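You operate a simulated robot arm through the tools that you are given. There is no shell and no other tool. Be economical: measure what you need, move in short steps, check, and stop when the job is done.

You run a simulated two-armed robot. Do the job below in one go: nothing can be reset, and whatever is moved stays where it is left.

Task
Drizzle oil over the large marked field, cap the bottle again and set the green knob to LO.
Fine: the field above the green knob; hold the bottle while its cap comes off; an even coat, no pool; the heat stays on. Set down upright: yellow oil bottle.
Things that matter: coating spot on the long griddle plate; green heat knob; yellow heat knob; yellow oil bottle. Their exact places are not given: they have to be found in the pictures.

Only the result counts: the job must be done as asked and must still hold three seconds after the hand-in. Knocking over, shifting, dropping, spilling or breaking anything else fails it. A push-on lid holds only when it is set on centred and level and pressed home; a screw cap is set on level and turned clockwise until tight.

Robot
Two 7-joint arms with two-finger parallel grippers on one trunk, on a base that drives. Base frame: it is fixed to the floor where the robot stands at the start and does not move with it; the origin is under the middle of the robot, x ahead of it, y to its left, z up; the surface under the hand at the start is at about z = 86.2. Readings come in cm, rad, newtons and seconds.
The left shoulder is at the start at [6, 14.3, 92.6], the right one opposite. With the tool pointing down near the work surface each hand reaches from about 30 to 72 cm from the robot's upright axis, wherever it stands, measured 20 degrees to its own side. Places, roughly: coating spot on the long griddle plate [60, 30, 90]; green heat knob [40, 30, 80]; yellow heat knob [40, 70, 80]; yellow oil bottle (7x7x20 cm) [50, 0, 90]. Payload 1.57 kg a hand.
The TCP of each hand is the grasp point between the finger pads, 3 cm short of the fingertips. In the tool frame z runs along the fingers and y along their closing line. Largest opening 11 cm; finger width 2.4, thickness 1.2; the body of the gripper, 4.8 by 11.2 cm, starts 7.8 cm behind the TCP.
Orientation is that of the tool frame in the base frame, as a unit quaternion [w, x, y, z]. With the fingers straight down and closing along the base's y, the tool's x points along the base's -x, its y along +y and its z along -z.

Tools
- The arms move only by the tool arm_command. It takes "left_deltas", "right_deltas" or both (then of equal length, played together; a hand with none holds still); each is a list of rows, each an object (a shift or turn left out is 0, a gripper value left out holds the last) with "hand": the opening in per cent of the stroke, from 0 (shut) to 100 (fully open); "translation": the shift along the base's x, y, z in cm, a list of three; "rot": the turn, a rotation vector about the base's x, y, z in rad, a list of three. In form: [{"hand": hand, "translation": [x, y, z], "rot": [ax, ay, az]}, ...]. A call has 1 to 10 rows; each row shifts and turns the commanded pose from where the row before left it. Rows are played at 5 a second. More than 5 cm and 0.15 rad between two rows, or a gripper value outside its range, and nothing of the call is played. Where a pose cannot be reached the arm comes as near as it can. A force on the tool above 60 N (or 10 N above the force at the start of the call, whichever is more), or a blocked arm, ends the call early, and 0.2 s more pass. Each finger travels about 4.5 cm/s and halts on what it meets, pressing with about 36 N; the grip force reading is that of the motor and also rises with nothing between the fingers. The clock runs only during rows and for 0.2 s after the last one: add rows that do not move to give the fingers time. It gives the time, the measured TCP pose, the force on the tool (base axes), the opening and the grip force at its end, in the units of the frame above (readings bear some noise), with the torque about the TCP (base axes, N m) and any sound that the robot's microphone picked up.
- Cameras (640 x 400 px; columns grow to the right, rows downward): "scene" is now at [3.69, 3.34, 153.02]; the picture's right is [0.45, -0.89, 0.00], its down [-0.71, -0.36, -0.61] and it looks along [0.54, 0.28, -0.79] (base axes); focal length 285 px, centre (320, 200). "left" rides on the left gripper at [7, -1.6, -14.1] in its tool frame; the picture's right is [0.23, 0.97, 0.00], its down [-0.85, 0.20, -0.48] and it looks along [-0.47, 0.11, 0.88] (tool axes); focal length 222 px, centre (320, 200). "right" rides on the right gripper at [7, 1.6, -14.1] in its tool frame; the picture's right is [-0.23, 0.97, 0.00], its down [-0.85, -0.20, -0.48] and it looks along [-0.47, -0.11, 0.88] (tool axes); focal length 222 px, centre (320, 200).
- get_image(camera): a new picture of that camera. No time passes.
- lift_body(by): slides the trunk up (or, below 0, down) by that many cm; the arms and the scene camera ride with it, the base frame stays. It gives what a move gives, with no picture.
- roll_base(legs): drives the robot by 1 to 6 legs, each [ahead, left, turn to the left] in cm, cm and rad, along the robot's own axes; the way and the turn of a leg run together, so that a leg with both is an arc; at most 150 cm and 3.142 rad a leg. The arms and the cameras ride along, it lands a little off, and it stops where it bumps. It gives what a move gives.
- pan_tilt(pan, tilt): turns the head with the scene camera to pan (to the left, within 1.501 rad either way) and tilt (down, from -0.506 to 1.204), counted from straight ahead of the robot. It gives what a move gives.
- locate(camera, pixels): there is no depth. For up to 12 entries [column, row, z] of the newest picture of that camera ("zoom" is the newest enlarged one), the place [x, y] in the base frame at which the ray of that pixel passes the height z, good to about 0.3 cm. No time passes.
- zoom(camera, box): a new picture of the part [left, top, right, bottom] of that camera's present view, enlarged. No time passes.
- job_done(): hands the job in; it is judged then, once.

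Work in short steps. Measure before you move; look again where a grasp or a placing could have gone wrong, and mend it. You have 80 turns and 62 pictures in all, those below and enlarged ones among them. Open the grippers and draw the arms clear of the work before you hand the job in, unless the task says otherwise; then end with one line.

The tools are called after "Call:" by a JSON object that holds its "name" and its "arguments". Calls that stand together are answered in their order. arm_command: Moves the arms, as the interface text tells. Its arguments: {"type":"object","properties":{"left_deltas":{"type":"array"},"right_deltas":{"type":"array"}},"required":[]} The other tools are called the same way: lift_body (by) slides the trunk up or down; roll_base (legs) drives the base; pan_tilt (pan, tilt) turns the head that bears the scene camera; get_image (camera) takes a picture; locate (camera, pixels) gives the place at which the rays of pixels pass given heights; zoom (camera, box) takes an enlarged picture of a part of a camera's view; job_done () hands the job in.

At the start:

```text
time_s: 0.0
left_tool_pos: [48.63, 36.87, 100.03]
left_ee_rot: [-0.001, 0.0, 1.0, 0.001]
left_ft_force: [-0.1, -0.9, 0.2]
left_ft_torque: [0.01, 0.02, 0.0]
left_gripper_width: 11.0
left_finger_force: 0.1
right_tool_pos: [45.09, -9.22, 99.96]
right_ee_rot: [0.0, 0.0, 1.0, 0.0]
right_ft_force: [-0.3, -0.4, -0.2]
right_ft_torque: [0.01, 0.04, 0.01]
right_gripper_width: 10.99
right_finger_force: 0.2
trunk travel left (down, up): [-52.5, 6.5]
robot x, y, heading: [0.01, 0.21, 0.003]
head pan, tilt: [0.471, 0.915]
```

scene: 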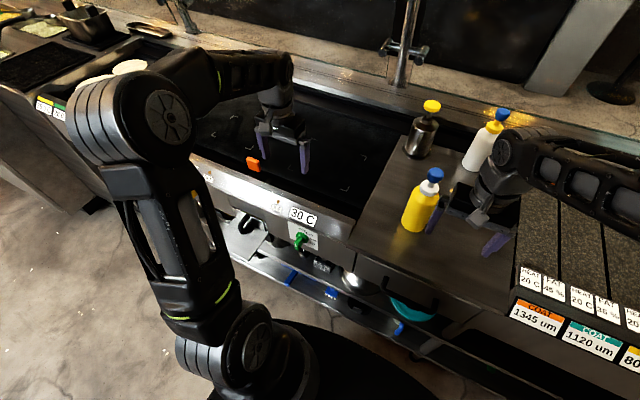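
right: 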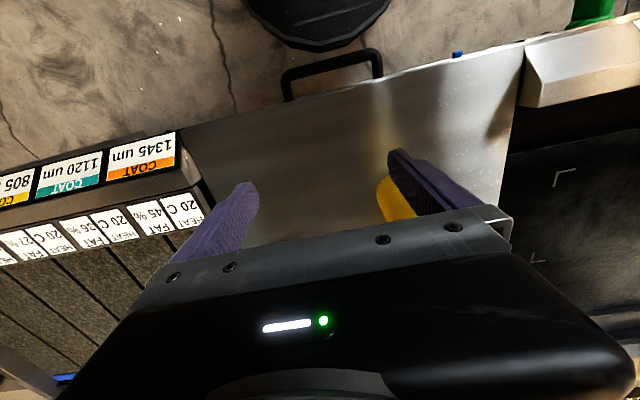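
left: 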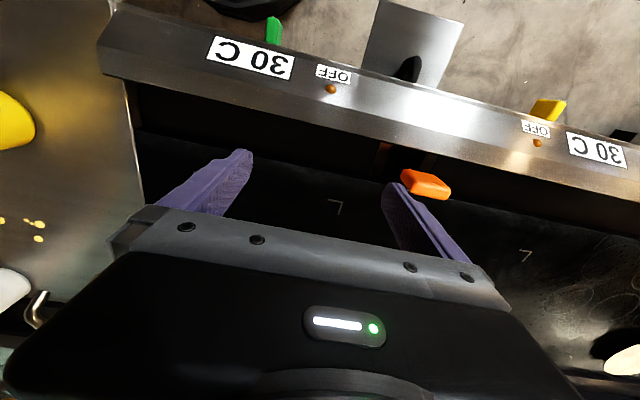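

The scene shows the yellow bottle near (420,205), the green knob near (302,240) and corner marks on the griddle. I zoom in on the important spots first.

Call:
{"name": "zoom", "arguments": {"camera": "scene", "box": [380, 80, 540, 260]}}

Call:
{"name": "zoom", "arguments": {"camera": "scene", "box": [240, 180, 400, 300]}}

Call:
{"name": "zoom", "arguments": {"camera": "scene", "box": [190, 80, 400, 220]}}

Call:
{"name": "zoom", "arguments": {"camera": "scene", "box": [490, 250, 640, 390]}}

```text
2.22 times, centred on (460, 170) of scene
```

zoom: 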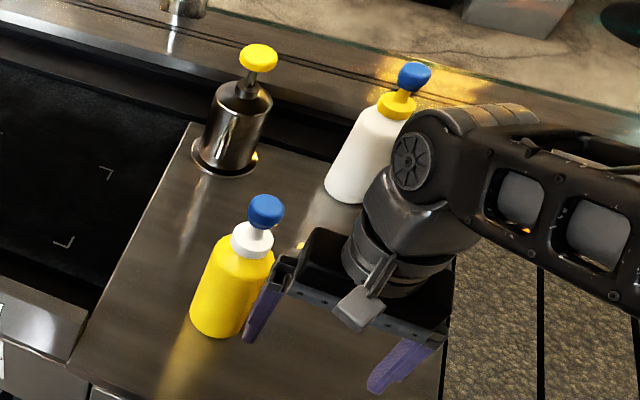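

```text
3.33 times, centred on (320, 240) of scene
```

zoom: 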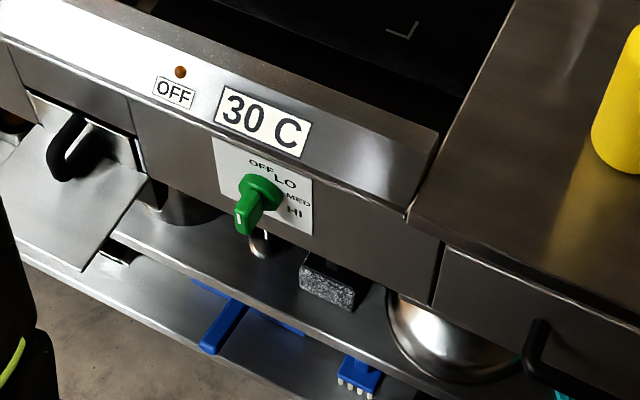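

```text
2.86 times, centred on (295, 150) of scene
```

zoom: 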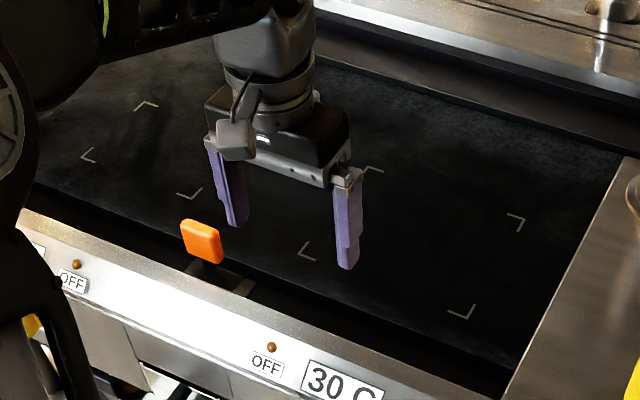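

```text
2.86 times, centred on (565, 320) of scene
```

zoom: 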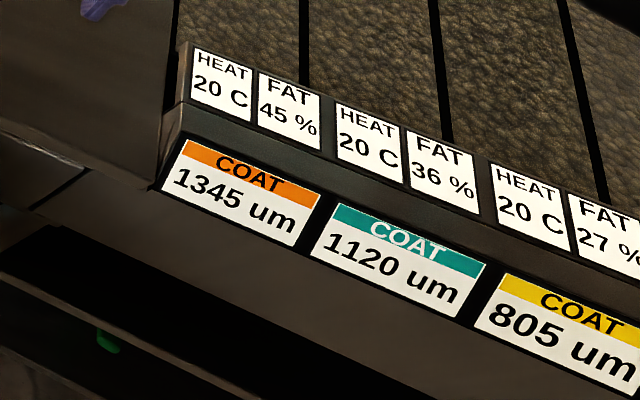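

The larger field, right of the left hand and above the green knob, has corners near scene (313,139), (365,156), (346,189) and (290,168). I locate these along with the bottle and the knob.

Call:
{"name": "locate", "arguments": {"camera": "scene", "pixels": [[313, 138.5, 86.2], [365, 156, 86.2], [346, 189, 86.2], [290, 168, 86.2], [234, 116, 86.2], [214, 134, 86.2], [250, 166, 86.2], [411, 225, 86.2], [435, 172, 106], [299, 240, 76], [423, 157, 86.2], [476, 165, 86.2]]}}

Call:
{"name": "locate", "arguments": {"camera": "left", "pixels": [[341, 201, 86.2], [531, 251, 86.2], [273, 20, 80], [425, 185, 86.2]]}}

Call:
{"name": "locate", "arguments": {"camera": "right", "pixels": [[556, 172, 86.2], [532, 262, 86.2]]}}

```text
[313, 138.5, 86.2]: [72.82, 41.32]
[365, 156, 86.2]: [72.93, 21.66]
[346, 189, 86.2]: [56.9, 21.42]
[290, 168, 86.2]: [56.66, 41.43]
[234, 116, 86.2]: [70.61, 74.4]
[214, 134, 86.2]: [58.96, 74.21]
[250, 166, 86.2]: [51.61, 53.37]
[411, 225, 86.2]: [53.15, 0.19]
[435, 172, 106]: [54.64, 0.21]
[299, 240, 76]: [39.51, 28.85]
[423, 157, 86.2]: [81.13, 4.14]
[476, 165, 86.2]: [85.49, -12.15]
```

```text
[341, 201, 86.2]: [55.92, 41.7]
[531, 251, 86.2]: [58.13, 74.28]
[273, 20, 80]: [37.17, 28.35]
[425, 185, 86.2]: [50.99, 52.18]
```

```text
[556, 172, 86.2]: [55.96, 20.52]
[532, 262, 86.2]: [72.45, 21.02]
```

The field spans about x 56.5–72.8, y 21.2–41.5, and the bottle stands near (53.5, 0.2). I raise both hands clear, turning the left one to horizontal (fingers forward), and then look at the bottle.

Call:
{"name": "arm_command", "arguments": {"left_deltas": [{"translation": [0, 0, 2], "rot": [0, -0.15, 0]}, {"translation": [0, 0, 2], "rot": [0, -0.15, 0]}, {"translation": [0, 0, 2], "rot": [0, -0.15, 0]}, {"translation": [0, 0, 2], "rot": [0, -0.15, 0]}, {"translation": [0, 0, 2], "rot": [0, -0.15, 0]}, {"translation": [0, 0, 2], "rot": [0, -0.15, 0]}, {"rot": [0, -0.15, 0]}, {"rot": [0, -0.15, 0]}, {"rot": [0, -0.15, 0]}, {"rot": [0, -0.15, 0]}], "right_deltas": [{"translation": [0, 0, 4]}, {"translation": [0, 0, 4]}, {"translation": [0, 0, 4]}, {"translation": [0, 0, 4]}, {"translation": [-2, -3, 0]}, {"translation": [-2, -3, 0]}, {"translation": [-2, -3, 0]}, {"translation": [0, -3, 0]}, {"translation": [0, -3, 0]}, {}]}}

Call:
{"name": "get_image", "arguments": {"camera": "scene"}}

Call:
{"name": "get_image", "arguments": {"camera": "right"}}

```text
time_s: 2.2
left_tool_pos: [48.66, 36.78, 111.91]
left_ee_rot: [0.683, -0.001, 0.73, 0.001]
left_ft_force: [0.4, 0.2, -0.4]
left_ft_torque: [-0.01, 0.0, 0.0]
left_gripper_width: 10.99
left_finger_force: 0.1
right_tool_pos: [39.26, -23.83, 110.04]
right_ee_rot: [0.001, 0.001, 1.0, -0.001]
right_ft_force: [-0.5, -0.5, 0.1]
right_ft_torque: [-0.01, 0.03, 0.02]
right_gripper_width: 10.98
right_finger_force: 0.1
right hand out of reach, approached as far as the arm can: row 3, 4
trunk travel left (down, up): [-52.5, 6.5]
robot x, y, heading: [0.22, -0.06, 0.001]
head pan, tilt: [0.471, 0.915]
```

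```text
54 pictures are left
```

scene: 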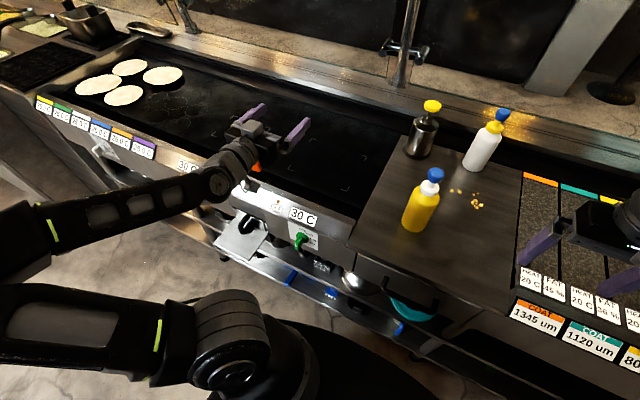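

```text
53 pictures are left
```

right: 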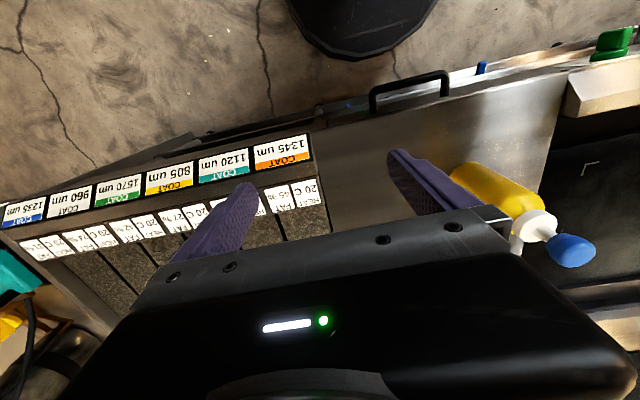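

The bottle is now clear at scene (420,205). I zoom in on it to see the cap.

Call:
{"name": "zoom", "arguments": {"camera": "scene", "box": [380, 150, 460, 240]}}

Call:
{"name": "zoom", "arguments": {"camera": "right", "box": [430, 140, 630, 290]}}

Call:
{"name": "lift_body", "arguments": {"by": 6.4}}

```text
4.44 times, centred on (420, 195) of scene
```

zoom: 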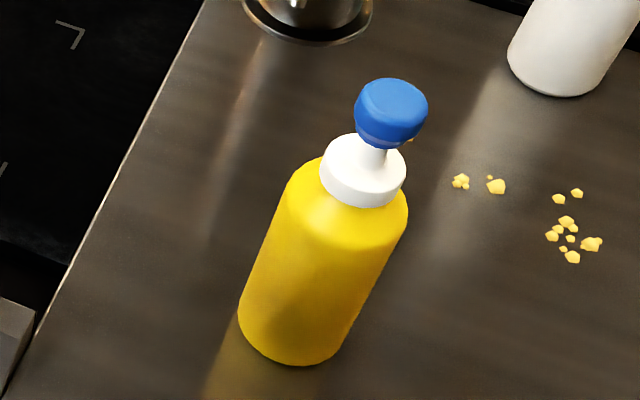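

```text
2.67 times, centred on (530, 215) of right
```

zoom: 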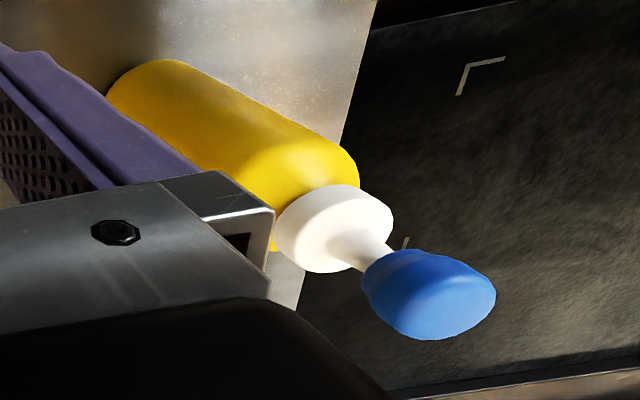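

```text
time_s: 3.2
left_tool_pos: [48.65, 36.86, 118.3]
left_ee_rot: [0.681, -0.001, 0.732, 0.001]
left_ft_force: [-0.8, -0.5, 0.4]
left_ft_torque: [0.01, 0.0, 0.0]
left_gripper_width: 10.98
left_finger_force: 0.0
right_tool_pos: [39.2, -23.96, 116.46]
right_ee_rot: [0.0, 0.0, 1.0, 0.001]
right_ft_force: [0.5, 0.1, -0.6]
right_ft_torque: [0.0, 0.01, 0.0]
right_gripper_width: 10.98
right_finger_force: 0.1
trunk travel left (down, up): [-58.9, 0.1]
robot x, y, heading: [-0.18, -0.12, -0.0]
head pan, tilt: [0.471, 0.915]
```

The cap is smooth and looks like a push-on, about 3.2 cm wide. Before grasping I test in free air whether the left wrist can roll past horizontal about x.

Call:
{"name": "arm_command", "arguments": {"left_deltas": [{"translation": [2, -2, 0], "rot": [0, -0.07, 0]}, {"translation": [2, -2, 0], "rot": [-0.15, 0, 0]}, {"translation": [2, -2, 0], "rot": [-0.15, 0, 0]}, {"translation": [2, -2, 0], "rot": [-0.15, 0, 0]}, {"translation": [2, -2, 0], "rot": [-0.15, 0, 0]}, {"rot": [-0.15, 0, 0]}, {"rot": [-0.15, 0, 0]}, {"rot": [-0.15, 0, 0]}, {"rot": [-0.15, 0, 0]}, {"rot": [-0.15, 0, 0]}]}}

Call:
{"name": "arm_command", "arguments": {"left_deltas": [{"rot": [-0.15, 0, 0]}, {"rot": [-0.15, 0, 0]}, {"rot": [-0.15, 0, 0]}, {"rot": [-0.15, 0, 0]}, {"rot": [-0.15, 0, 0]}, {"rot": [-0.15, 0, 0]}, {"rot": [-0.15, 0, 0]}, {}]}}

```text
time_s: 5.4
left_tool_pos: [58.6, 26.71, 118.32]
left_ee_rot: [0.551, -0.443, 0.552, -0.443]
left_ft_force: [-0.6, -0.1, -0.2]
left_ft_torque: [0.0, 0.0, -0.02]
left_gripper_width: 11.01
left_finger_force: 0.1
right_tool_pos: [39.31, -24.0, 116.3]
right_ee_rot: [-0.001, 0.0, 1.0, -0.001]
right_ft_force: [0.6, -0.9, -1.1]
right_ft_torque: [-0.02, -0.03, -0.02]
right_gripper_width: 11.0
right_finger_force: 0.0
trunk travel left (down, up): [-58.9, 0.1]
robot x, y, heading: [0.25, -0.22, 0.001]
head pan, tilt: [0.471, 0.915]
```

```text
time_s: 7.2
left_tool_pos: [58.48, 26.73, 118.3]
left_ee_rot: [-0.256, 0.659, -0.255, 0.66]
left_ft_force: [-0.5, -0.6, -0.1]
left_ft_torque: [0.02, 0.04, 0.03]
left_gripper_width: 11.0
left_finger_force: 0.0
right_tool_pos: [39.17, -24.02, 116.34]
right_ee_rot: [0.001, 0.001, 1.0, -0.001]
right_ft_force: [0.0, -0.1, 0.4]
right_ft_torque: [0.02, -0.01, 0.01]
right_gripper_width: 11.0
right_finger_force: 0.0
trunk travel left (down, up): [-58.9, 0.1]
robot x, y, heading: [0.01, -0.12, -0.002]
head pan, tilt: [0.471, 0.915]
```

The roll works out to −2.4 rad without trouble. I continue to −π so the wrist camera is on top, yaw about −0.5 and go to a pre-grasp pose behind the bottle.

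Call:
{"name": "arm_command", "arguments": {"left_deltas": [{"translation": [-2, -2.5, 0], "rot": [-0.15, 0, 0]}, {"translation": [-2, -2.5, 0], "rot": [-0.15, 0, 0]}, {"translation": [-2, -2.5, 0], "rot": [-0.15, 0, 0]}, {"translation": [-2, -2.5, 0], "rot": [-0.15, 0, 0]}, {"translation": [-2, -2.5, 0], "rot": [-0.15, 0, 0]}, {"translation": [-2, -2.5, -2], "rot": [0, 0, -0.15]}, {"translation": [-2, -2.5, -2], "rot": [0, 0, -0.15]}, {"translation": [-3, -2.4, -2], "rot": [0, 0, -0.15]}, {"translation": [0, 0, -2.3], "rot": [0, 0, -0.05]}, {}]}}

Call:
{"name": "get_image", "arguments": {"camera": "left"}}

Call:
{"name": "get_image", "arguments": {"camera": "scene"}}

```text
time_s: 9.4
left_tool_pos: [52.91, 5.32, 111.98]
left_ee_rot: [0.178, 0.685, -0.173, 0.685]
left_ft_force: [-0.8, -0.1, -1.1]
left_ft_torque: [0.02, 0.0, -0.01]
left_gripper_width: 10.98
left_finger_force: 0.0
left hand out of reach, approached as far as the arm can: row 2, 3, 4, 5, 6, 7, 8
right_tool_pos: [39.25, -24.07, 116.32]
right_ee_rot: [0.0, 0.0, 1.0, -0.001]
right_ft_force: [0.2, 0.3, -0.4]
right_ft_torque: [-0.01, -0.04, 0.0]
right_gripper_width: 11.0
right_finger_force: 0.1
trunk travel left (down, up): [-58.9, 0.1]
robot x, y, heading: [-0.01, 0.27, 0.003]
head pan, tilt: [0.471, 0.915]
```

```text
50 pictures are left
```

left: 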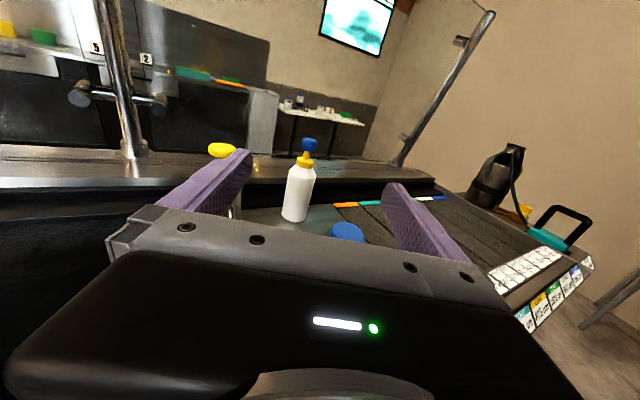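

```text
49 pictures are left
```

scene: 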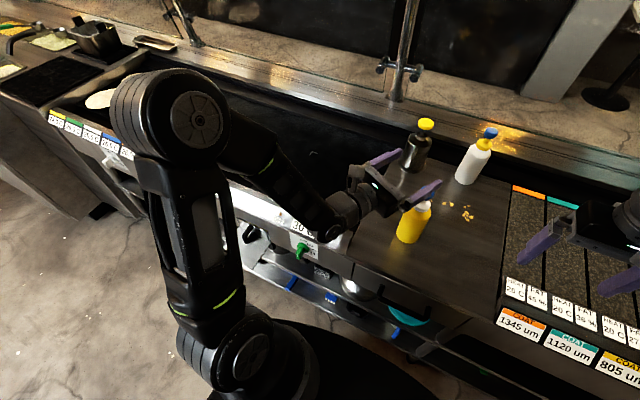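

The arm could not get that close to the body at that yaw. I swing the approach more from the left (yaw ≈ −1.2), 13 cm off the bottle, still above it.

Call:
{"name": "arm_command", "arguments": {"left_deltas": [{"translation": [-0.8, 1.7, 0], "rot": [0, 0, -0.14]}, {"translation": [-0.8, 1.7, 0], "rot": [0, 0, -0.14]}, {"translation": [-0.8, 1.7, 0], "rot": [0, 0, -0.14]}, {"translation": [-0.8, 1.7, 0], "rot": [0, 0, -0.14]}, {"translation": [-0.6, 0.5, 0], "rot": [0, 0, -0.14]}, {"translation": [0, 0, -3]}, {"translation": [0, 0, -3]}, {"translation": [0, 0, -3]}, {"translation": [0, 0, -3]}, {}]}}

Call:
{"name": "get_image", "arguments": {"camera": "left"}}

Call:
{"name": "get_image", "arguments": {"camera": "scene"}}

```text
time_s: 11.6
left_tool_pos: [49.24, 5.7, 96.45]
left_ee_rot: [0.381, 0.633, -0.359, 0.57]
left_ft_force: [0.3, 0.4, 0.1]
left_ft_torque: [0.0, -0.02, 0.02]
left_gripper_width: 11.01
left_finger_force: 0.0
left hand out of reach, approached as far as the arm can: row 1, 2, 3, 4
right_tool_pos: [39.21, -23.88, 116.42]
right_ee_rot: [0.0, 0.0, 1.0, 0.0]
right_ft_force: [0.5, -0.8, -0.3]
right_ft_torque: [0.01, -0.01, -0.04]
right_gripper_width: 10.99
right_finger_force: 0.0
trunk travel left (down, up): [-58.9, 0.1]
robot x, y, heading: [0.29, -0.13, 0.001]
head pan, tilt: [0.471, 0.915]
```

```text
48 pictures are left
```

left: 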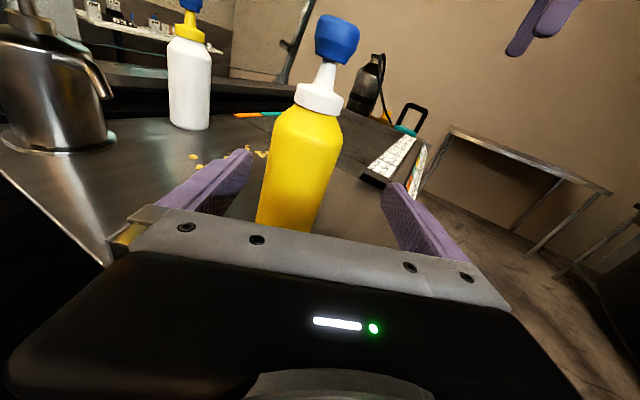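

```text
47 pictures are left
```

scene: 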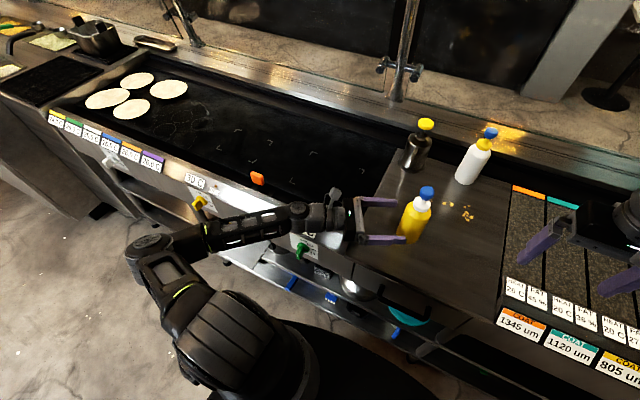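

The left hand sits near (49.2,5.7,96.5), slightly tilted, with the bottle between the finger lines. I measure the bottle's axis accurately before closing in.

Call:
{"name": "zoom", "arguments": {"camera": "scene", "box": [370, 170, 460, 260]}}

```text
4.44 times, centred on (415, 215) of scene
```

zoom: 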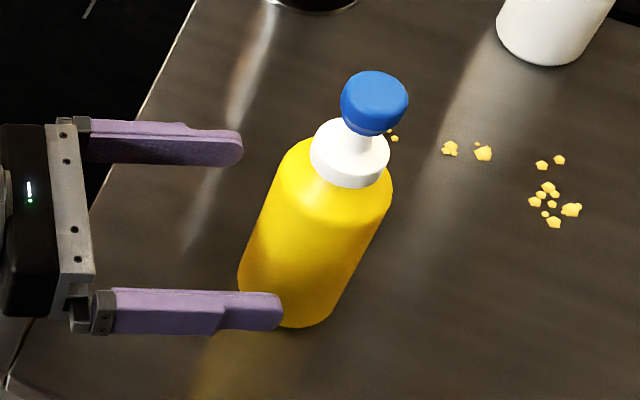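

Call:
{"name": "locate", "arguments": {"camera": "zoom", "pixels": [[288, 287, 86.2], [376, 90, 106], [350, 150, 101], [315, 220, 94], [212, 146, 96], [255, 310, 96]]}}

Call:
{"name": "locate", "arguments": {"camera": "left", "pixels": [[302, 165, 96], [320, 97, 101.5], [337, 40, 105]]}}

```text
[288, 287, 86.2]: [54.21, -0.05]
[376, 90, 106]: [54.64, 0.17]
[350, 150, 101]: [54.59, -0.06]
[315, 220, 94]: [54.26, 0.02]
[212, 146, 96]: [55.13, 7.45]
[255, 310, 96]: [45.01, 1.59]
```

```text
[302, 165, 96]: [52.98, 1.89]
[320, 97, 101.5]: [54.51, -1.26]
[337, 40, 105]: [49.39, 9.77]
```

Bottle axis is about (54.3, 0.05). I level the hand, shift it sideways 2 cm onto the axis line, lower to z≈94 and advance.

Call:
{"name": "arm_command", "arguments": {"left_deltas": [{"translation": [0.9, 0.45, -1], "rot": [-0.01, -0.046, 0]}, {"translation": [0.87, 0.44, -1.4], "rot": [-0.01, -0.046, 0]}, {}]}}

```text
time_s: 12.4
left_tool_pos: [50.72, 6.53, 94.19]
left_ee_rot: [0.37, 0.603, -0.369, 0.603]
left_ft_force: [-0.8, -0.2, -0.1]
left_ft_torque: [0.02, -0.01, -0.01]
left_gripper_width: 11.03
left_finger_force: 0.2
right_tool_pos: [39.26, -23.91, 116.43]
right_ee_rot: [0.0, 0.0, 1.0, 0.0]
right_ft_force: [-0.6, -0.3, 0.3]
right_ft_torque: [0.01, -0.02, 0.01]
right_gripper_width: 10.99
right_finger_force: 0.0
trunk travel left (down, up): [-58.9, 0.1]
robot x, y, heading: [-0.48, -0.05, 0.001]
head pan, tilt: [0.471, 0.915]
```

Now level and aligned. I advance 7.2 cm along the fingers and close on the body.

Call:
{"name": "arm_command", "arguments": {"left_deltas": [{"translation": [0.9, -1.6, 0]}, {"translation": [0.9, -1.6, 0]}, {"translation": [0.9, -1.6, 0]}, {"translation": [0.77, -1.5, 0]}, {}]}}

Call:
{"name": "zoom", "arguments": {"camera": "scene", "box": [370, 170, 460, 260]}}

```text
time_s: 13.6
left_tool_pos: [54.57, 0.25, 94.27]
left_ee_rot: [0.37, 0.603, -0.37, 0.603]
left_ft_force: [-0.2, 0.0, 0.5]
left_ft_torque: [0.0, 0.02, 0.02]
left_gripper_width: 11.01
left_finger_force: 0.2
right_tool_pos: [39.25, -24.0, 116.46]
right_ee_rot: [0.0, 0.0, 1.0, 0.0]
right_ft_force: [-0.5, -0.5, 0.1]
right_ft_torque: [0.01, 0.05, -0.03]
right_gripper_width: 11.0
right_finger_force: 0.1
trunk travel left (down, up): [-58.9, 0.1]
robot x, y, heading: [0.13, 0.23, -0.0]
head pan, tilt: [0.471, 0.915]
```

```text
4.44 times, centred on (415, 215) of scene
```

zoom: 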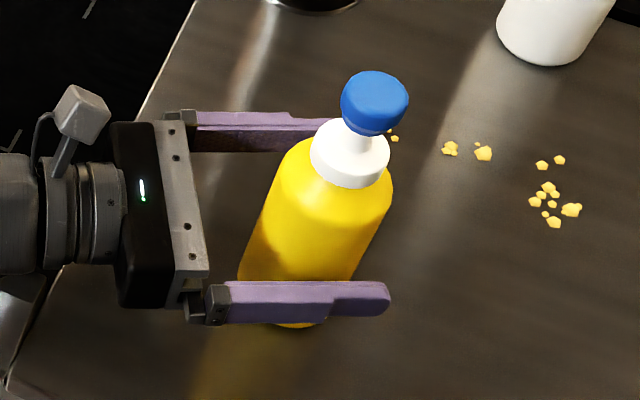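

The fingers straddle the body. I close them.

Call:
{"name": "arm_command", "arguments": {"left_deltas": [{"hand": 50}, {}, {}, {}, {}]}}

```text
time_s: 14.8
left_tool_pos: [54.63, 0.28, 94.21]
left_ee_rot: [0.37, 0.603, -0.369, 0.603]
left_ft_force: [-0.7, -0.8, 0.5]
left_ft_torque: [-0.04, 0.07, 0.02]
left_gripper_width: 6.44
left_finger_force: 34.7
right_tool_pos: [39.22, -23.94, 116.37]
right_ee_rot: [0.0, -0.001, 1.0, -0.001]
right_ft_force: [0.0, -0.6, -0.1]
right_ft_torque: [0.03, -0.01, 0.01]
right_gripper_width: 11.01
right_finger_force: 0.1
trunk travel left (down, up): [-58.9, 0.1]
robot x, y, heading: [0.19, -0.19, 0.001]
head pan, tilt: [0.471, 0.915]
```

The bottle is held at 6.44 cm width. I bring the right hand over the cap at (54.5, 0.1), staying above it.

Call:
{"name": "arm_command", "arguments": {"right_deltas": [{"translation": [2.5, 4, 0]}, {"translation": [2.5, 4, 0]}, {"translation": [2.5, 4, -0.5]}, {"translation": [2.6, 4, -0.5]}, {"translation": [2.6, 4, -0.5]}, {"translation": [2.6, 4.05, -0.5]}, {}]}}

Call:
{"name": "get_image", "arguments": {"camera": "right"}}

Call:
{"name": "get_image", "arguments": {"camera": "scene"}}

```text
time_s: 16.4
left_tool_pos: [54.49, 0.24, 94.29]
left_ee_rot: [0.37, 0.603, -0.37, 0.603]
left_ft_force: [0.3, 0.6, 1.9]
left_ft_torque: [0.07, 0.04, -0.07]
left_gripper_width: 6.42
left_finger_force: 36.0
right_tool_pos: [52.31, -3.78, 114.92]
right_ee_rot: [0.001, 0.0, 1.0, 0.0]
right_ft_force: [-0.4, 0.6, 1.2]
right_ft_torque: [0.01, 0.0, 0.01]
right_gripper_width: 11.02
right_finger_force: 0.0
right hand out of reach, approached as far as the arm can: row 6
trunk travel left (down, up): [-58.9, 0.1]
robot x, y, heading: [-0.36, 0.03, -0.001]
head pan, tilt: [0.471, 0.915]
```

```text
44 pictures are left
```

right: 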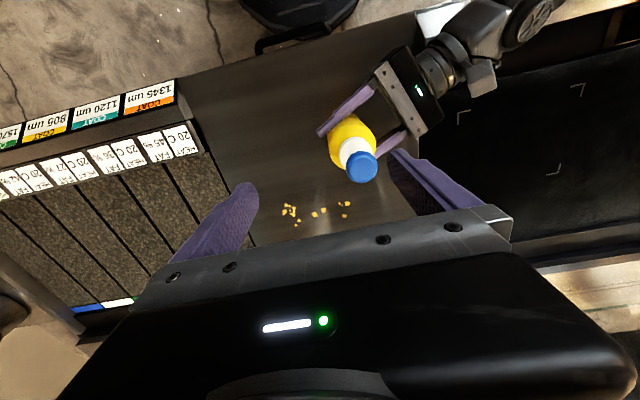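

```text
43 pictures are left
```

scene: 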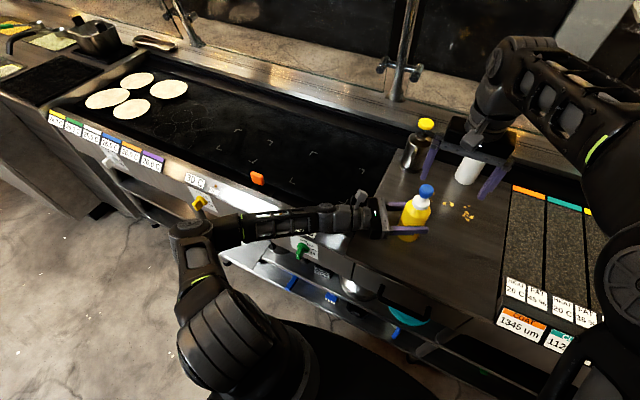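

Only the last row was out of reach because of height. I check the cap position with the right camera.

Call:
{"name": "locate", "arguments": {"camera": "right", "pixels": [[362, 167, 105], [363, 172, 106], [357, 153, 101]]}}

Call:
{"name": "arm_command", "arguments": {"right_deltas": [{"translation": [0, 0, -1.5]}, {"translation": [0, 0, -1]}, {"translation": [1, 1.9, 0]}, {"translation": [1.2, 1.9, 0]}, {}]}}

```text
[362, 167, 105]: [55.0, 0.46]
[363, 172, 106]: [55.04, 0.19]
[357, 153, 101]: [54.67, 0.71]
```

```text
time_s: 17.6
left_tool_pos: [54.6, 0.16, 94.24]
left_ee_rot: [0.369, 0.603, -0.369, 0.603]
left_ft_force: [-1.7, -0.9, 1.9]
left_ft_torque: [-0.1, 0.11, 0.02]
left_gripper_width: 6.44
left_finger_force: 35.9
right_tool_pos: [54.49, 0.02, 112.4]
right_ee_rot: [0.0, 0.0, 1.0, 0.0]
right_ft_force: [0.7, 0.6, 0.2]
right_ft_torque: [-0.02, 0.01, 0.0]
right_gripper_width: 10.99
right_finger_force: 0.1
trunk travel left (down, up): [-58.9, 0.1]
robot x, y, heading: [0.02, -0.19, -0.006]
head pan, tilt: [0.471, 0.915]
```

The hand is over the cap. I descend to z≈105.3 with fingers open.

Call:
{"name": "arm_command", "arguments": {"right_deltas": [{"translation": [0.2, 0.1, -2.5], "hand": 70}, {"translation": [0, 0, -2.5]}, {"translation": [0, 0, -2]}, {}]}}

Call:
{"name": "zoom", "arguments": {"camera": "scene", "box": [370, 140, 490, 250]}}

Call:
{"name": "get_image", "arguments": {"camera": "right"}}

```text
time_s: 18.6
left_tool_pos: [54.6, 0.34, 94.21]
left_ee_rot: [0.369, 0.603, -0.37, 0.602]
left_ft_force: [-0.9, -1.0, 1.0]
left_ft_torque: [0.0, 0.07, -0.01]
left_gripper_width: 6.46
left_finger_force: 36.2
right_tool_pos: [54.52, -0.1, 105.58]
right_ee_rot: [0.0, 0.0, 1.0, 0.0]
right_ft_force: [0.1, -0.3, 0.4]
right_ft_torque: [-0.02, -0.02, -0.02]
right_gripper_width: 7.71
right_finger_force: 0.0
trunk travel left (down, up): [-58.9, 0.1]
robot x, y, heading: [-0.04, 0.18, 0.004]
head pan, tilt: [0.471, 0.915]
```

```text
3.64 times, centred on (430, 195) of scene
```

zoom: 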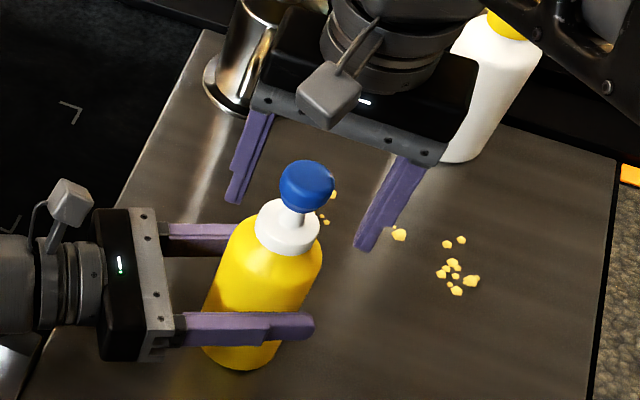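

```text
41 pictures are left
```

right: 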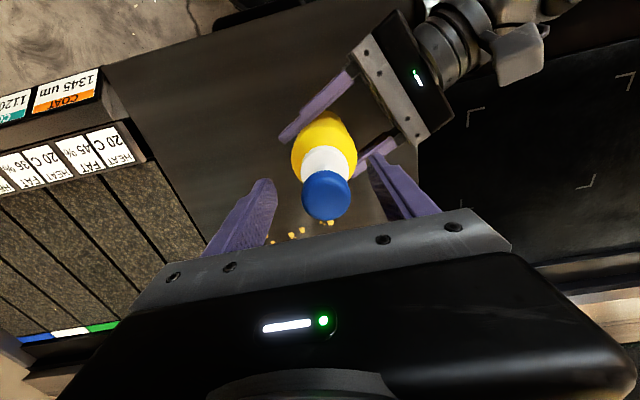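

The cap is between the fingers. I close on it.

Call:
{"name": "arm_command", "arguments": {"right_deltas": [{"hand": 40}, {"hand": 15}, {}, {}, {}, {}]}}

```text
time_s: 20.0
left_tool_pos: [54.57, 0.24, 94.33]
left_ee_rot: [0.37, 0.603, -0.37, 0.603]
left_ft_force: [-0.3, 0.3, 2.1]
left_ft_torque: [-0.06, 0.09, 0.02]
left_gripper_width: 6.43
left_finger_force: 35.8
right_tool_pos: [54.56, -0.05, 105.59]
right_ee_rot: [0.0, 0.0, 1.0, 0.0]
right_ft_force: [0.3, 0.6, -0.7]
right_ft_torque: [-0.01, 0.02, -0.01]
right_gripper_width: 2.96
right_finger_force: 35.8
trunk travel left (down, up): [-58.9, 0.1]
robot x, y, heading: [0.4, 0.34, 0.002]
head pan, tilt: [0.471, 0.915]
heard: snap
```

The cap is gripped at 2.96 cm and there was a snap. I pull up in small steps to see how it resists.

Call:
{"name": "arm_command", "arguments": {"right_deltas": [{"translation": [0, 0, 0.3]}, {"translation": [0, 0, 0.3]}, {"translation": [0, 0, 0.4]}]}}

Call:
{"name": "zoom", "arguments": {"camera": "scene", "box": [370, 140, 490, 250]}}

```text
time_s: 20.8
left_tool_pos: [54.54, 0.41, 94.3]
left_ee_rot: [0.371, 0.602, -0.371, 0.602]
left_ft_force: [0.5, 0.2, 1.2]
left_ft_torque: [-0.02, -0.02, 0.0]
left_gripper_width: 6.41
left_finger_force: 36.6
right_tool_pos: [54.5, -0.24, 106.61]
right_ee_rot: [0.001, 0.0, 1.0, 0.0]
right_ft_force: [-0.6, -0.2, 0.9]
right_ft_torque: [0.03, -0.03, 0.01]
right_gripper_width: 2.94
right_finger_force: 35.7
trunk travel left (down, up): [-58.9, 0.1]
robot x, y, heading: [0.05, 0.16, -0.003]
head pan, tilt: [0.471, 0.915]
```

```text
3.64 times, centred on (430, 195) of scene
```

zoom: 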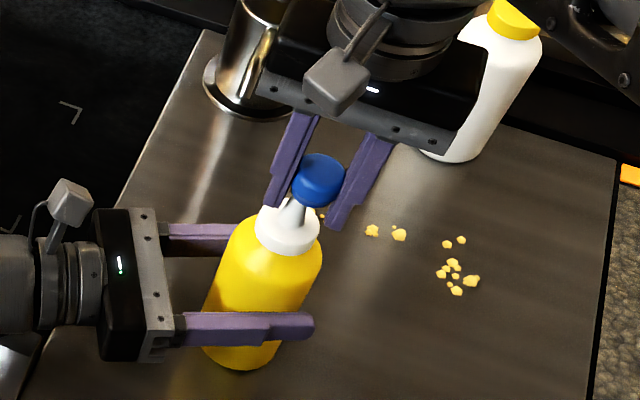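

The cap rises freely with the hand. I lift it further and swing the right hand off to the side, still holding the cap.

Call:
{"name": "arm_command", "arguments": {"right_deltas": [{"translation": [0, 0, 1.5]}, {"translation": [0, 0, 1.5]}, {"translation": [0, -2, 1]}, {"translation": [-1, -3, 0.5]}, {"translation": [-2, -4, 0]}, {"translation": [-2, -4, 0]}, {"translation": [-2, -4, 0]}, {"translation": [-2, -4, 0]}, {}]}}

Call:
{"name": "get_image", "arguments": {"camera": "scene"}}

Call:
{"name": "get_image", "arguments": {"camera": "left"}}

Call:
{"name": "get_image", "arguments": {"camera": "right"}}

```text
time_s: 22.8
left_tool_pos: [54.65, 0.32, 94.28]
left_ee_rot: [0.371, 0.602, -0.371, 0.602]
left_ft_force: [-0.4, -0.3, 1.6]
left_ft_torque: [0.01, 0.01, 0.0]
left_gripper_width: 6.4
left_finger_force: 35.8
right_tool_pos: [45.39, -21.62, 110.9]
right_ee_rot: [0.0, 0.0, 1.0, 0.0]
right_ft_force: [0.8, -0.3, -0.2]
right_ft_torque: [0.0, 0.01, -0.04]
right_gripper_width: 2.95
right_finger_force: 35.9
trunk travel left (down, up): [-58.9, 0.1]
robot x, y, heading: [0.19, 0.11, -0.001]
head pan, tilt: [0.471, 0.915]
```

```text
39 pictures are left
```

scene: 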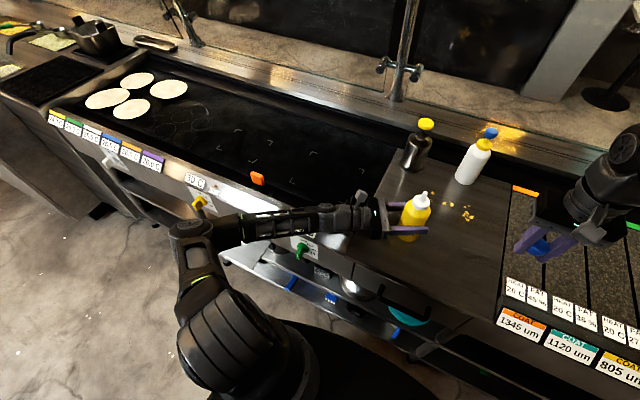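

```text
38 pictures are left
```

left: 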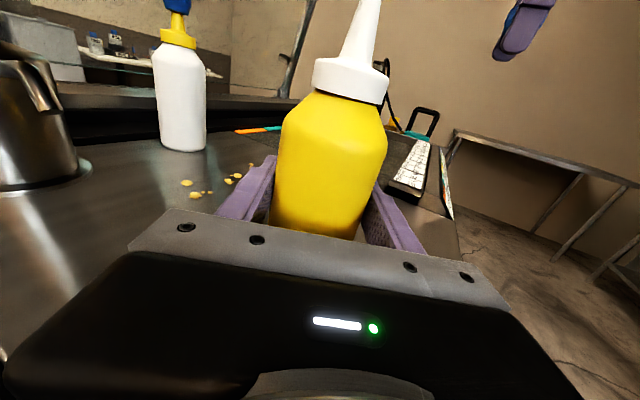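

```text
37 pictures are left
```

right: 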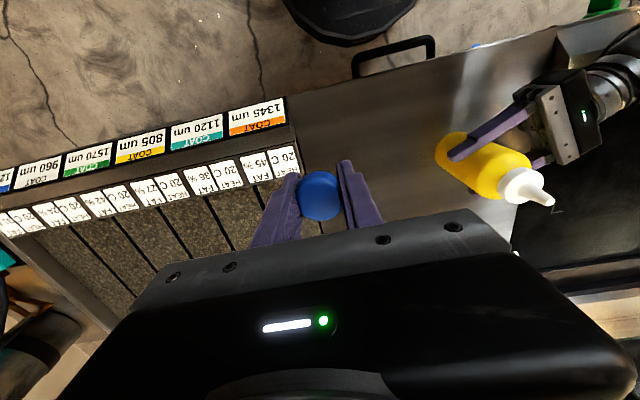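

The spout is open and the cap stays in the right hand. I lift the bottle upright and carry it toward the field.

Call:
{"name": "arm_command", "arguments": {"left_deltas": [{"translation": [0, 0, 2]}, {"translation": [0, 0, 4]}, {"translation": [0, 0, 4]}, {"translation": [0, 1, 3]}, {"translation": [0.5, 4, 0]}, {"translation": [0.5, 4, 0]}, {"translation": [0.5, 4, 0]}, {"translation": [0.5, 4, 0]}, {"translation": [0.5, 4, 0]}, {}]}}

Call:
{"name": "arm_command", "arguments": {"left_deltas": [{"translation": [0.5, 4, 0]}, {"translation": [0.5, 4, 0], "rot": [0, 0, 0.14]}, {"translation": [0.5, 4, 0], "rot": [0, 0, 0.14]}, {"translation": [0, 4, 0], "rot": [0, 0, 0.14]}, {"translation": [0, 2.7, 0], "rot": [0, 0, 0.14]}, {"rot": [0, 0, 0.14]}, {"rot": [0, 0, 0.14]}, {"rot": [0, 0, 0.14]}, {"rot": [0, 0, 0.13]}, {}]}}

```text
time_s: 25.0
left_tool_pos: [57.01, 21.45, 106.81]
left_ee_rot: [0.37, 0.602, -0.37, 0.603]
left_ft_force: [-0.2, 0.2, -1.8]
left_ft_torque: [-0.01, -0.01, 0.01]
left_gripper_width: 6.42
left_finger_force: 36.0
right_tool_pos: [45.38, -21.57, 110.91]
right_ee_rot: [0.0, 0.0, 1.0, 0.0]
right_ft_force: [0.2, -0.8, 0.1]
right_ft_torque: [0.01, -0.04, -0.01]
right_gripper_width: 2.95
right_finger_force: 36.5
trunk travel left (down, up): [-58.9, 0.1]
robot x, y, heading: [-0.15, 0.13, -0.001]
head pan, tilt: [0.471, 0.915]
```

```text
time_s: 27.2
left_tool_pos: [58.64, 40.04, 107.29]
left_ee_rot: [-0.004, 0.708, 0.002, 0.706]
left_ft_force: [-0.8, 0.3, -1.8]
left_ft_torque: [0.0, 0.0, 0.0]
left_gripper_width: 6.41
left_finger_force: 36.0
right_tool_pos: [45.58, -21.64, 111.05]
right_ee_rot: [0.0, 0.0, 1.0, 0.0]
right_ft_force: [-0.3, -0.5, 0.0]
right_ft_torque: [0.01, 0.01, -0.04]
right_gripper_width: 2.94
right_finger_force: 36.1
trunk travel left (down, up): [-58.9, 0.1]
robot x, y, heading: [-0.21, -0.08, -0.001]
head pan, tilt: [0.471, 0.915]
```

Yaw is now zero and the bottle upright (about 0.2 kg). I tilt it to about 1.2 rad (spout toward −y, over the field) and look for any flow.

Call:
{"name": "arm_command", "arguments": {"left_deltas": [{"rot": [0.15, 0, 0], "translation": [0.2, 0, -0.8]}, {"rot": [0.15, 0, 0], "translation": [0.2, 0, -0.8]}, {"rot": [0.15, 0, 0], "translation": [0.2, 0, -0.8]}, {"rot": [0.15, 0, 0], "translation": [0.2, 0, -0.8]}, {"rot": [0.15, 0, 0], "translation": [0.2, 0, -0.8]}, {"rot": [0.15, 0, 0], "translation": [0, 0, -0.8]}, {"rot": [0.15, 0, 0], "translation": [0, 0, -0.8]}, {"rot": [0.15, 0, 0]}]}}

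Call:
{"name": "get_image", "arguments": {"camera": "scene"}}

```text
time_s: 29.0
left_tool_pos: [59.48, 39.99, 101.7]
left_ee_rot: [-0.402, 0.582, -0.397, 0.585]
left_ft_force: [1.0, -0.5, -2.8]
left_ft_torque: [-0.04, -0.02, 0.02]
left_gripper_width: 6.4
left_finger_force: 35.9
right_tool_pos: [45.46, -21.51, 110.95]
right_ee_rot: [-0.001, 0.0, 1.0, 0.0]
right_ft_force: [0.6, -0.6, 0.1]
right_ft_torque: [0.0, -0.02, -0.01]
right_gripper_width: 2.93
right_finger_force: 36.0
trunk travel left (down, up): [-58.9, 0.1]
robot x, y, heading: [0.23, 0.38, 0.002]
head pan, tilt: [0.471, 0.915]
```

```text
36 pictures are left
```

scene: 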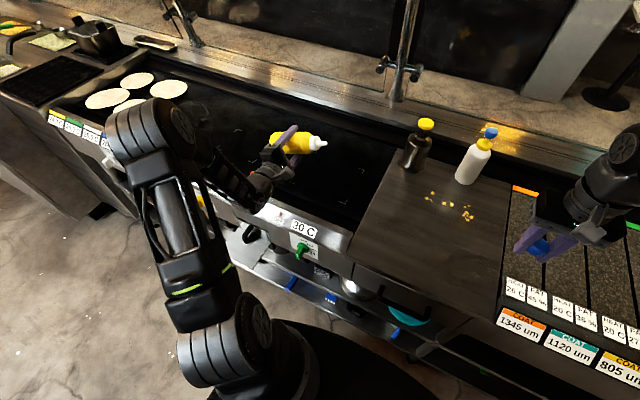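

No flow at 69°. I move so the spout is over the near-left corner of the field and tilt on to about 95°, then look.

Call:
{"name": "arm_command", "arguments": {"left_deltas": [{"translation": [-0.3, 3.5, 0]}, {"translation": [-0.3, 3.5, 0]}, {"translation": [-0.3, 3.4, 0]}, {"rot": [0.15, 0, 0]}, {"rot": [0.15, 0, 0]}, {"rot": [0.15, 0, 0]}]}}

Call:
{"name": "zoom", "arguments": {"camera": "scene", "box": [200, 90, 400, 230]}}

```text
time_s: 30.4
left_tool_pos: [58.65, 50.42, 101.67]
left_ee_rot: [0.522, -0.477, 0.518, -0.482]
left_ft_force: [0.6, -0.4, -2.9]
left_ft_torque: [-0.01, -0.01, -0.02]
left_gripper_width: 6.41
left_finger_force: 35.5
right_tool_pos: [45.58, -21.76, 110.87]
right_ee_rot: [0.001, 0.0, 1.0, 0.0]
right_ft_force: [0.0, 0.3, -0.2]
right_ft_torque: [0.04, 0.02, 0.02]
right_gripper_width: 2.92
right_finger_force: 35.7
trunk travel left (down, up): [-58.9, 0.1]
robot x, y, heading: [-0.03, -0.01, 0.0]
head pan, tilt: [0.471, 0.915]
```

```text
2.86 times, centred on (300, 160) of scene
```

zoom: 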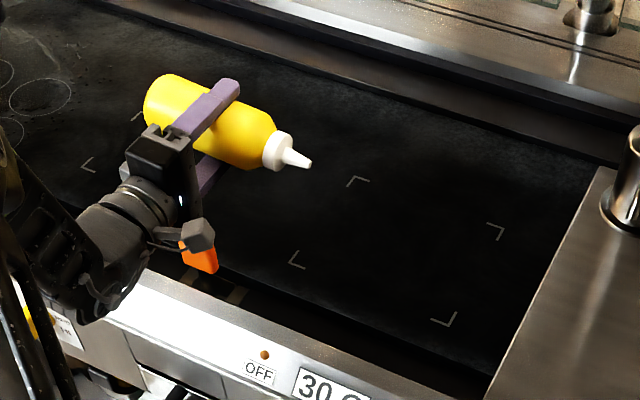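

No flow at 95° yet. I locate the spout tip at zoom (311,164).

Call:
{"name": "locate", "arguments": {"camera": "zoom", "pixels": [[311, 164, 100.7], [347, 180, 86], [502, 226, 86], [453, 325, 86], [290, 265, 86]]}}

```text
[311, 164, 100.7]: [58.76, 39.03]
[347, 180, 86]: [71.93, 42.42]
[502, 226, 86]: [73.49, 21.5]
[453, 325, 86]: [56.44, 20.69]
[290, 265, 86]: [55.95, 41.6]
```

The spout is at (58.8, 39.0), inside the near-left corner. I tilt on to about 112° while drifting +x, then look.

Call:
{"name": "arm_command", "arguments": {"left_deltas": [{"rot": [0.15, 0, 0], "translation": [0.5, 0, 0]}, {"rot": [0.15, 0, 0], "translation": [1, 0, 0]}]}}

Call:
{"name": "zoom", "arguments": {"camera": "scene", "box": [240, 110, 400, 220]}}

```text
time_s: 31.0
left_tool_pos: [60.2, 50.32, 101.42]
left_ee_rot: [0.587, -0.394, 0.584, -0.399]
left_ft_force: [0.3, -1.1, -3.2]
left_ft_torque: [-0.04, -0.01, 0.0]
left_gripper_width: 6.39
left_finger_force: 35.1
right_tool_pos: [45.46, -21.58, 111.0]
right_ee_rot: [0.0, 0.0, 1.0, 0.0]
right_ft_force: [-0.8, -0.7, 0.0]
right_ft_torque: [0.01, 0.0, 0.02]
right_gripper_width: 2.94
right_finger_force: 36.1
trunk travel left (down, up): [-58.9, 0.1]
robot x, y, heading: [-0.27, 0.21, 0.001]
head pan, tilt: [0.471, 0.915]
```

```text
3.64 times, centred on (320, 165) of scene
```

zoom: 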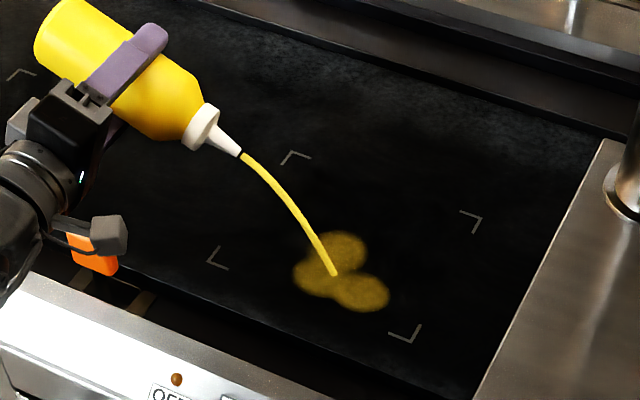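

Oil flows now as a jet landing ahead of the spout, at zoom (335,272). I locate the landing point and the wetted blobs.

Call:
{"name": "locate", "arguments": {"camera": "zoom", "pixels": [[335, 272, 86], [337, 252, 86], [320, 278, 86], [362, 292, 86], [240, 155, 97], [295, 278, 86], [388, 292, 86], [360, 240, 86]]}}

```text
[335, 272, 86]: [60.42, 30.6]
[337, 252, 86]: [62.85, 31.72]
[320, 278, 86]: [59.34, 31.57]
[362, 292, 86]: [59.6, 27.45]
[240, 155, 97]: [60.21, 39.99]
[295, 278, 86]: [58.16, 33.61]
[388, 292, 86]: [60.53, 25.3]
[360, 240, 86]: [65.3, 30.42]
```

The jet lands about (0.2, −19.7) cm from the TCP, with blobs roughly 2.2 cm in radius. I keep this tilt fixed and sweep the first part of a raster at about 3 cm per row, moving quickly past the area already wet.

Call:
{"name": "arm_command", "arguments": {"left_deltas": [{"translation": [0.8, -4.1, 0]}, {"translation": [0.2, -3.3, 0]}, {"translation": [-3.2, 0, 0]}, {"translation": [0, 3.1, 0]}, {"translation": [0, 4.7, 0]}, {"translation": [0, 3.2, 0]}, {"translation": [0, 3.1, 0]}, {"translation": [0, 2.9, 0]}, {"translation": [3.2, 0, 0]}, {"translation": [0, -3, 0]}]}}

Call:
{"name": "zoom", "arguments": {"camera": "scene", "box": [240, 110, 400, 220]}}

```text
time_s: 33.2
left_tool_pos: [61.21, 56.97, 101.66]
left_ee_rot: [0.587, -0.395, 0.584, -0.399]
left_ft_force: [-0.7, 0.1, -2.6]
left_ft_torque: [-0.01, 0.02, 0.01]
left_gripper_width: 6.42
left_finger_force: 35.8
right_tool_pos: [45.48, -21.53, 111.02]
right_ee_rot: [0.001, 0.0, 1.0, 0.0]
right_ft_force: [0.0, 0.3, 0.3]
right_ft_torque: [0.02, -0.06, 0.02]
right_gripper_width: 2.93
right_finger_force: 36.2
trunk travel left (down, up): [-58.9, 0.1]
robot x, y, heading: [-0.11, -0.19, 0.001]
head pan, tilt: [0.471, 0.915]
```

```text
3.64 times, centred on (320, 165) of scene
```

zoom: 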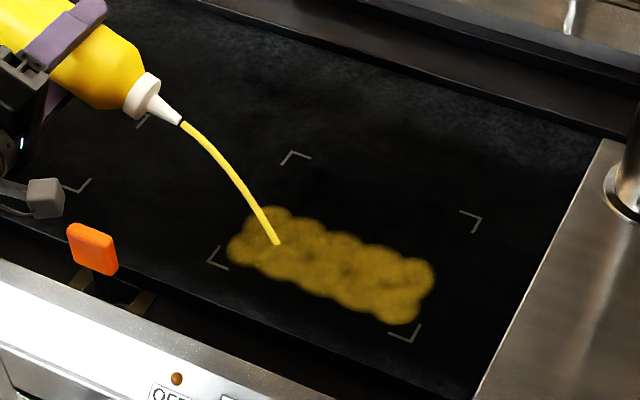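

The coat looks even. I check the present landing point and the wet patch edges.

Call:
{"name": "locate", "arguments": {"camera": "zoom", "pixels": [[277, 243, 86], [228, 252, 86], [400, 325, 86], [435, 275, 86], [350, 232, 86], [300, 290, 86]]}}

```text
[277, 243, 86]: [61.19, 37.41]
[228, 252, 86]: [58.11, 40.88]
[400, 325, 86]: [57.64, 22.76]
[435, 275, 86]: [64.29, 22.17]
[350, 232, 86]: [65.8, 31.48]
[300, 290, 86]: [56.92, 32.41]
```

Offset confirmed at (0, −19.6). I continue the raster along the far left and the back row.

Call:
{"name": "arm_command", "arguments": {"left_deltas": [{"translation": [1.3, -3, 0]}, {"translation": [2.3, 2.4, 0]}, {"translation": [0, 3.2, 0]}, {"translation": [3.2, 0, 0]}, {"translation": [3, 0, 0]}, {"translation": [0, -3, 0]}, {"translation": [0, -3, 0]}, {"translation": [0, -3, 0]}, {"translation": [0, -3, 0]}, {"translation": [0, -3, 0]}]}}

Call:
{"name": "zoom", "arguments": {"camera": "scene", "box": [240, 110, 400, 220]}}

```text
time_s: 35.4
left_tool_pos: [71.06, 44.97, 101.77]
left_ee_rot: [0.587, -0.394, 0.583, -0.4]
left_ft_force: [0.6, 0.2, -2.0]
left_ft_torque: [-0.01, 0.02, -0.01]
left_gripper_width: 6.4
left_finger_force: 36.5
right_tool_pos: [45.48, -21.67, 111.01]
right_ee_rot: [0.0, 0.0, 1.0, 0.0]
right_ft_force: [-0.8, 0.9, 0.0]
right_ft_torque: [0.04, 0.03, 0.03]
right_gripper_width: 2.95
right_finger_force: 36.8
trunk travel left (down, up): [-58.9, 0.1]
robot x, y, heading: [0.12, -0.22, 0.0]
head pan, tilt: [0.471, 0.915]
```

```text
3.64 times, centred on (320, 165) of scene
```

zoom: 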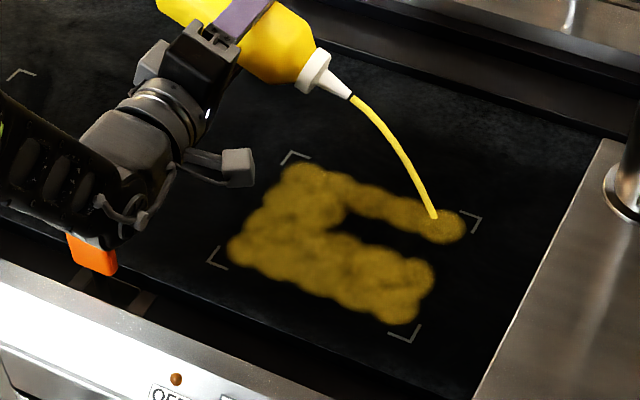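

Only the strip around x 64.5–69, y 22–34 is left. I sweep it once and tilt the bottle back up at the end.

Call:
{"name": "arm_command", "arguments": {"left_deltas": [{"translation": [-2.2, -2, 0]}, {"translation": [-2.8, 0, 0]}, {"translation": [0.6, 3.1, 0]}, {"translation": [0, 3.1, 0]}, {"translation": [0, 2.2, 0], "rot": [-0.15, 0, 0]}, {"translation": [0, 1, 0], "rot": [-0.15, 0, 0]}, {"rot": [-0.15, 0, 0]}, {"rot": [-0.15, 0, 0]}, {"rot": [-0.15, 0, 0]}, {"rot": [-0.15, 0, 0]}]}}

Call:
{"name": "zoom", "arguments": {"camera": "scene", "box": [260, 130, 380, 210]}}

```text
time_s: 37.6
left_tool_pos: [66.64, 52.06, 101.51]
left_ee_rot: [-0.356, 0.611, -0.351, 0.614]
left_ft_force: [-0.6, 1.1, -2.9]
left_ft_torque: [-0.04, -0.02, 0.03]
left_gripper_width: 6.37
left_finger_force: 36.0
right_tool_pos: [45.53, -21.51, 111.01]
right_ee_rot: [0.0, 0.0, 1.0, -0.001]
right_ft_force: [-0.9, -0.5, -0.3]
right_ft_torque: [-0.01, -0.01, 0.01]
right_gripper_width: 2.91
right_finger_force: 35.8
trunk travel left (down, up): [-58.9, 0.1]
robot x, y, heading: [0.19, 0.05, -0.003]
head pan, tilt: [0.471, 0.915]
```

```text
5.00 times, centred on (320, 170) of scene
```

zoom: 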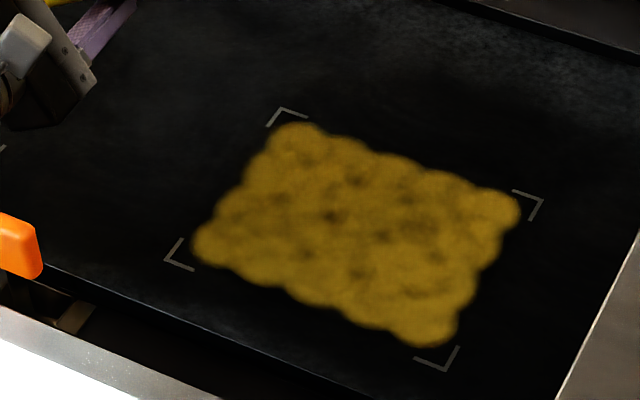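

The coat is even, with only a slim border left. I measure how wide the dry margins are.

Call:
{"name": "locate", "arguments": {"camera": "zoom", "pixels": [[168, 261, 86], [443, 369, 86], [543, 198, 86], [280, 109, 86], [295, 294, 86], [360, 320, 86], [240, 188, 86], [218, 217, 86], [385, 153, 86], [440, 172, 86], [488, 265, 86], [462, 305, 86]]}}

```text
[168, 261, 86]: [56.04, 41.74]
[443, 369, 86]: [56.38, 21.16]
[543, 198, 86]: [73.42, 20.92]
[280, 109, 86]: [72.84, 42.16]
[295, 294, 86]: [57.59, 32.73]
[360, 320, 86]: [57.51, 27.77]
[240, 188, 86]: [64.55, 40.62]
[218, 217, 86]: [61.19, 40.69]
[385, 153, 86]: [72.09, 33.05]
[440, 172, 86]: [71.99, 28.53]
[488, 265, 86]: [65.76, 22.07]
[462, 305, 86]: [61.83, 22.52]
```

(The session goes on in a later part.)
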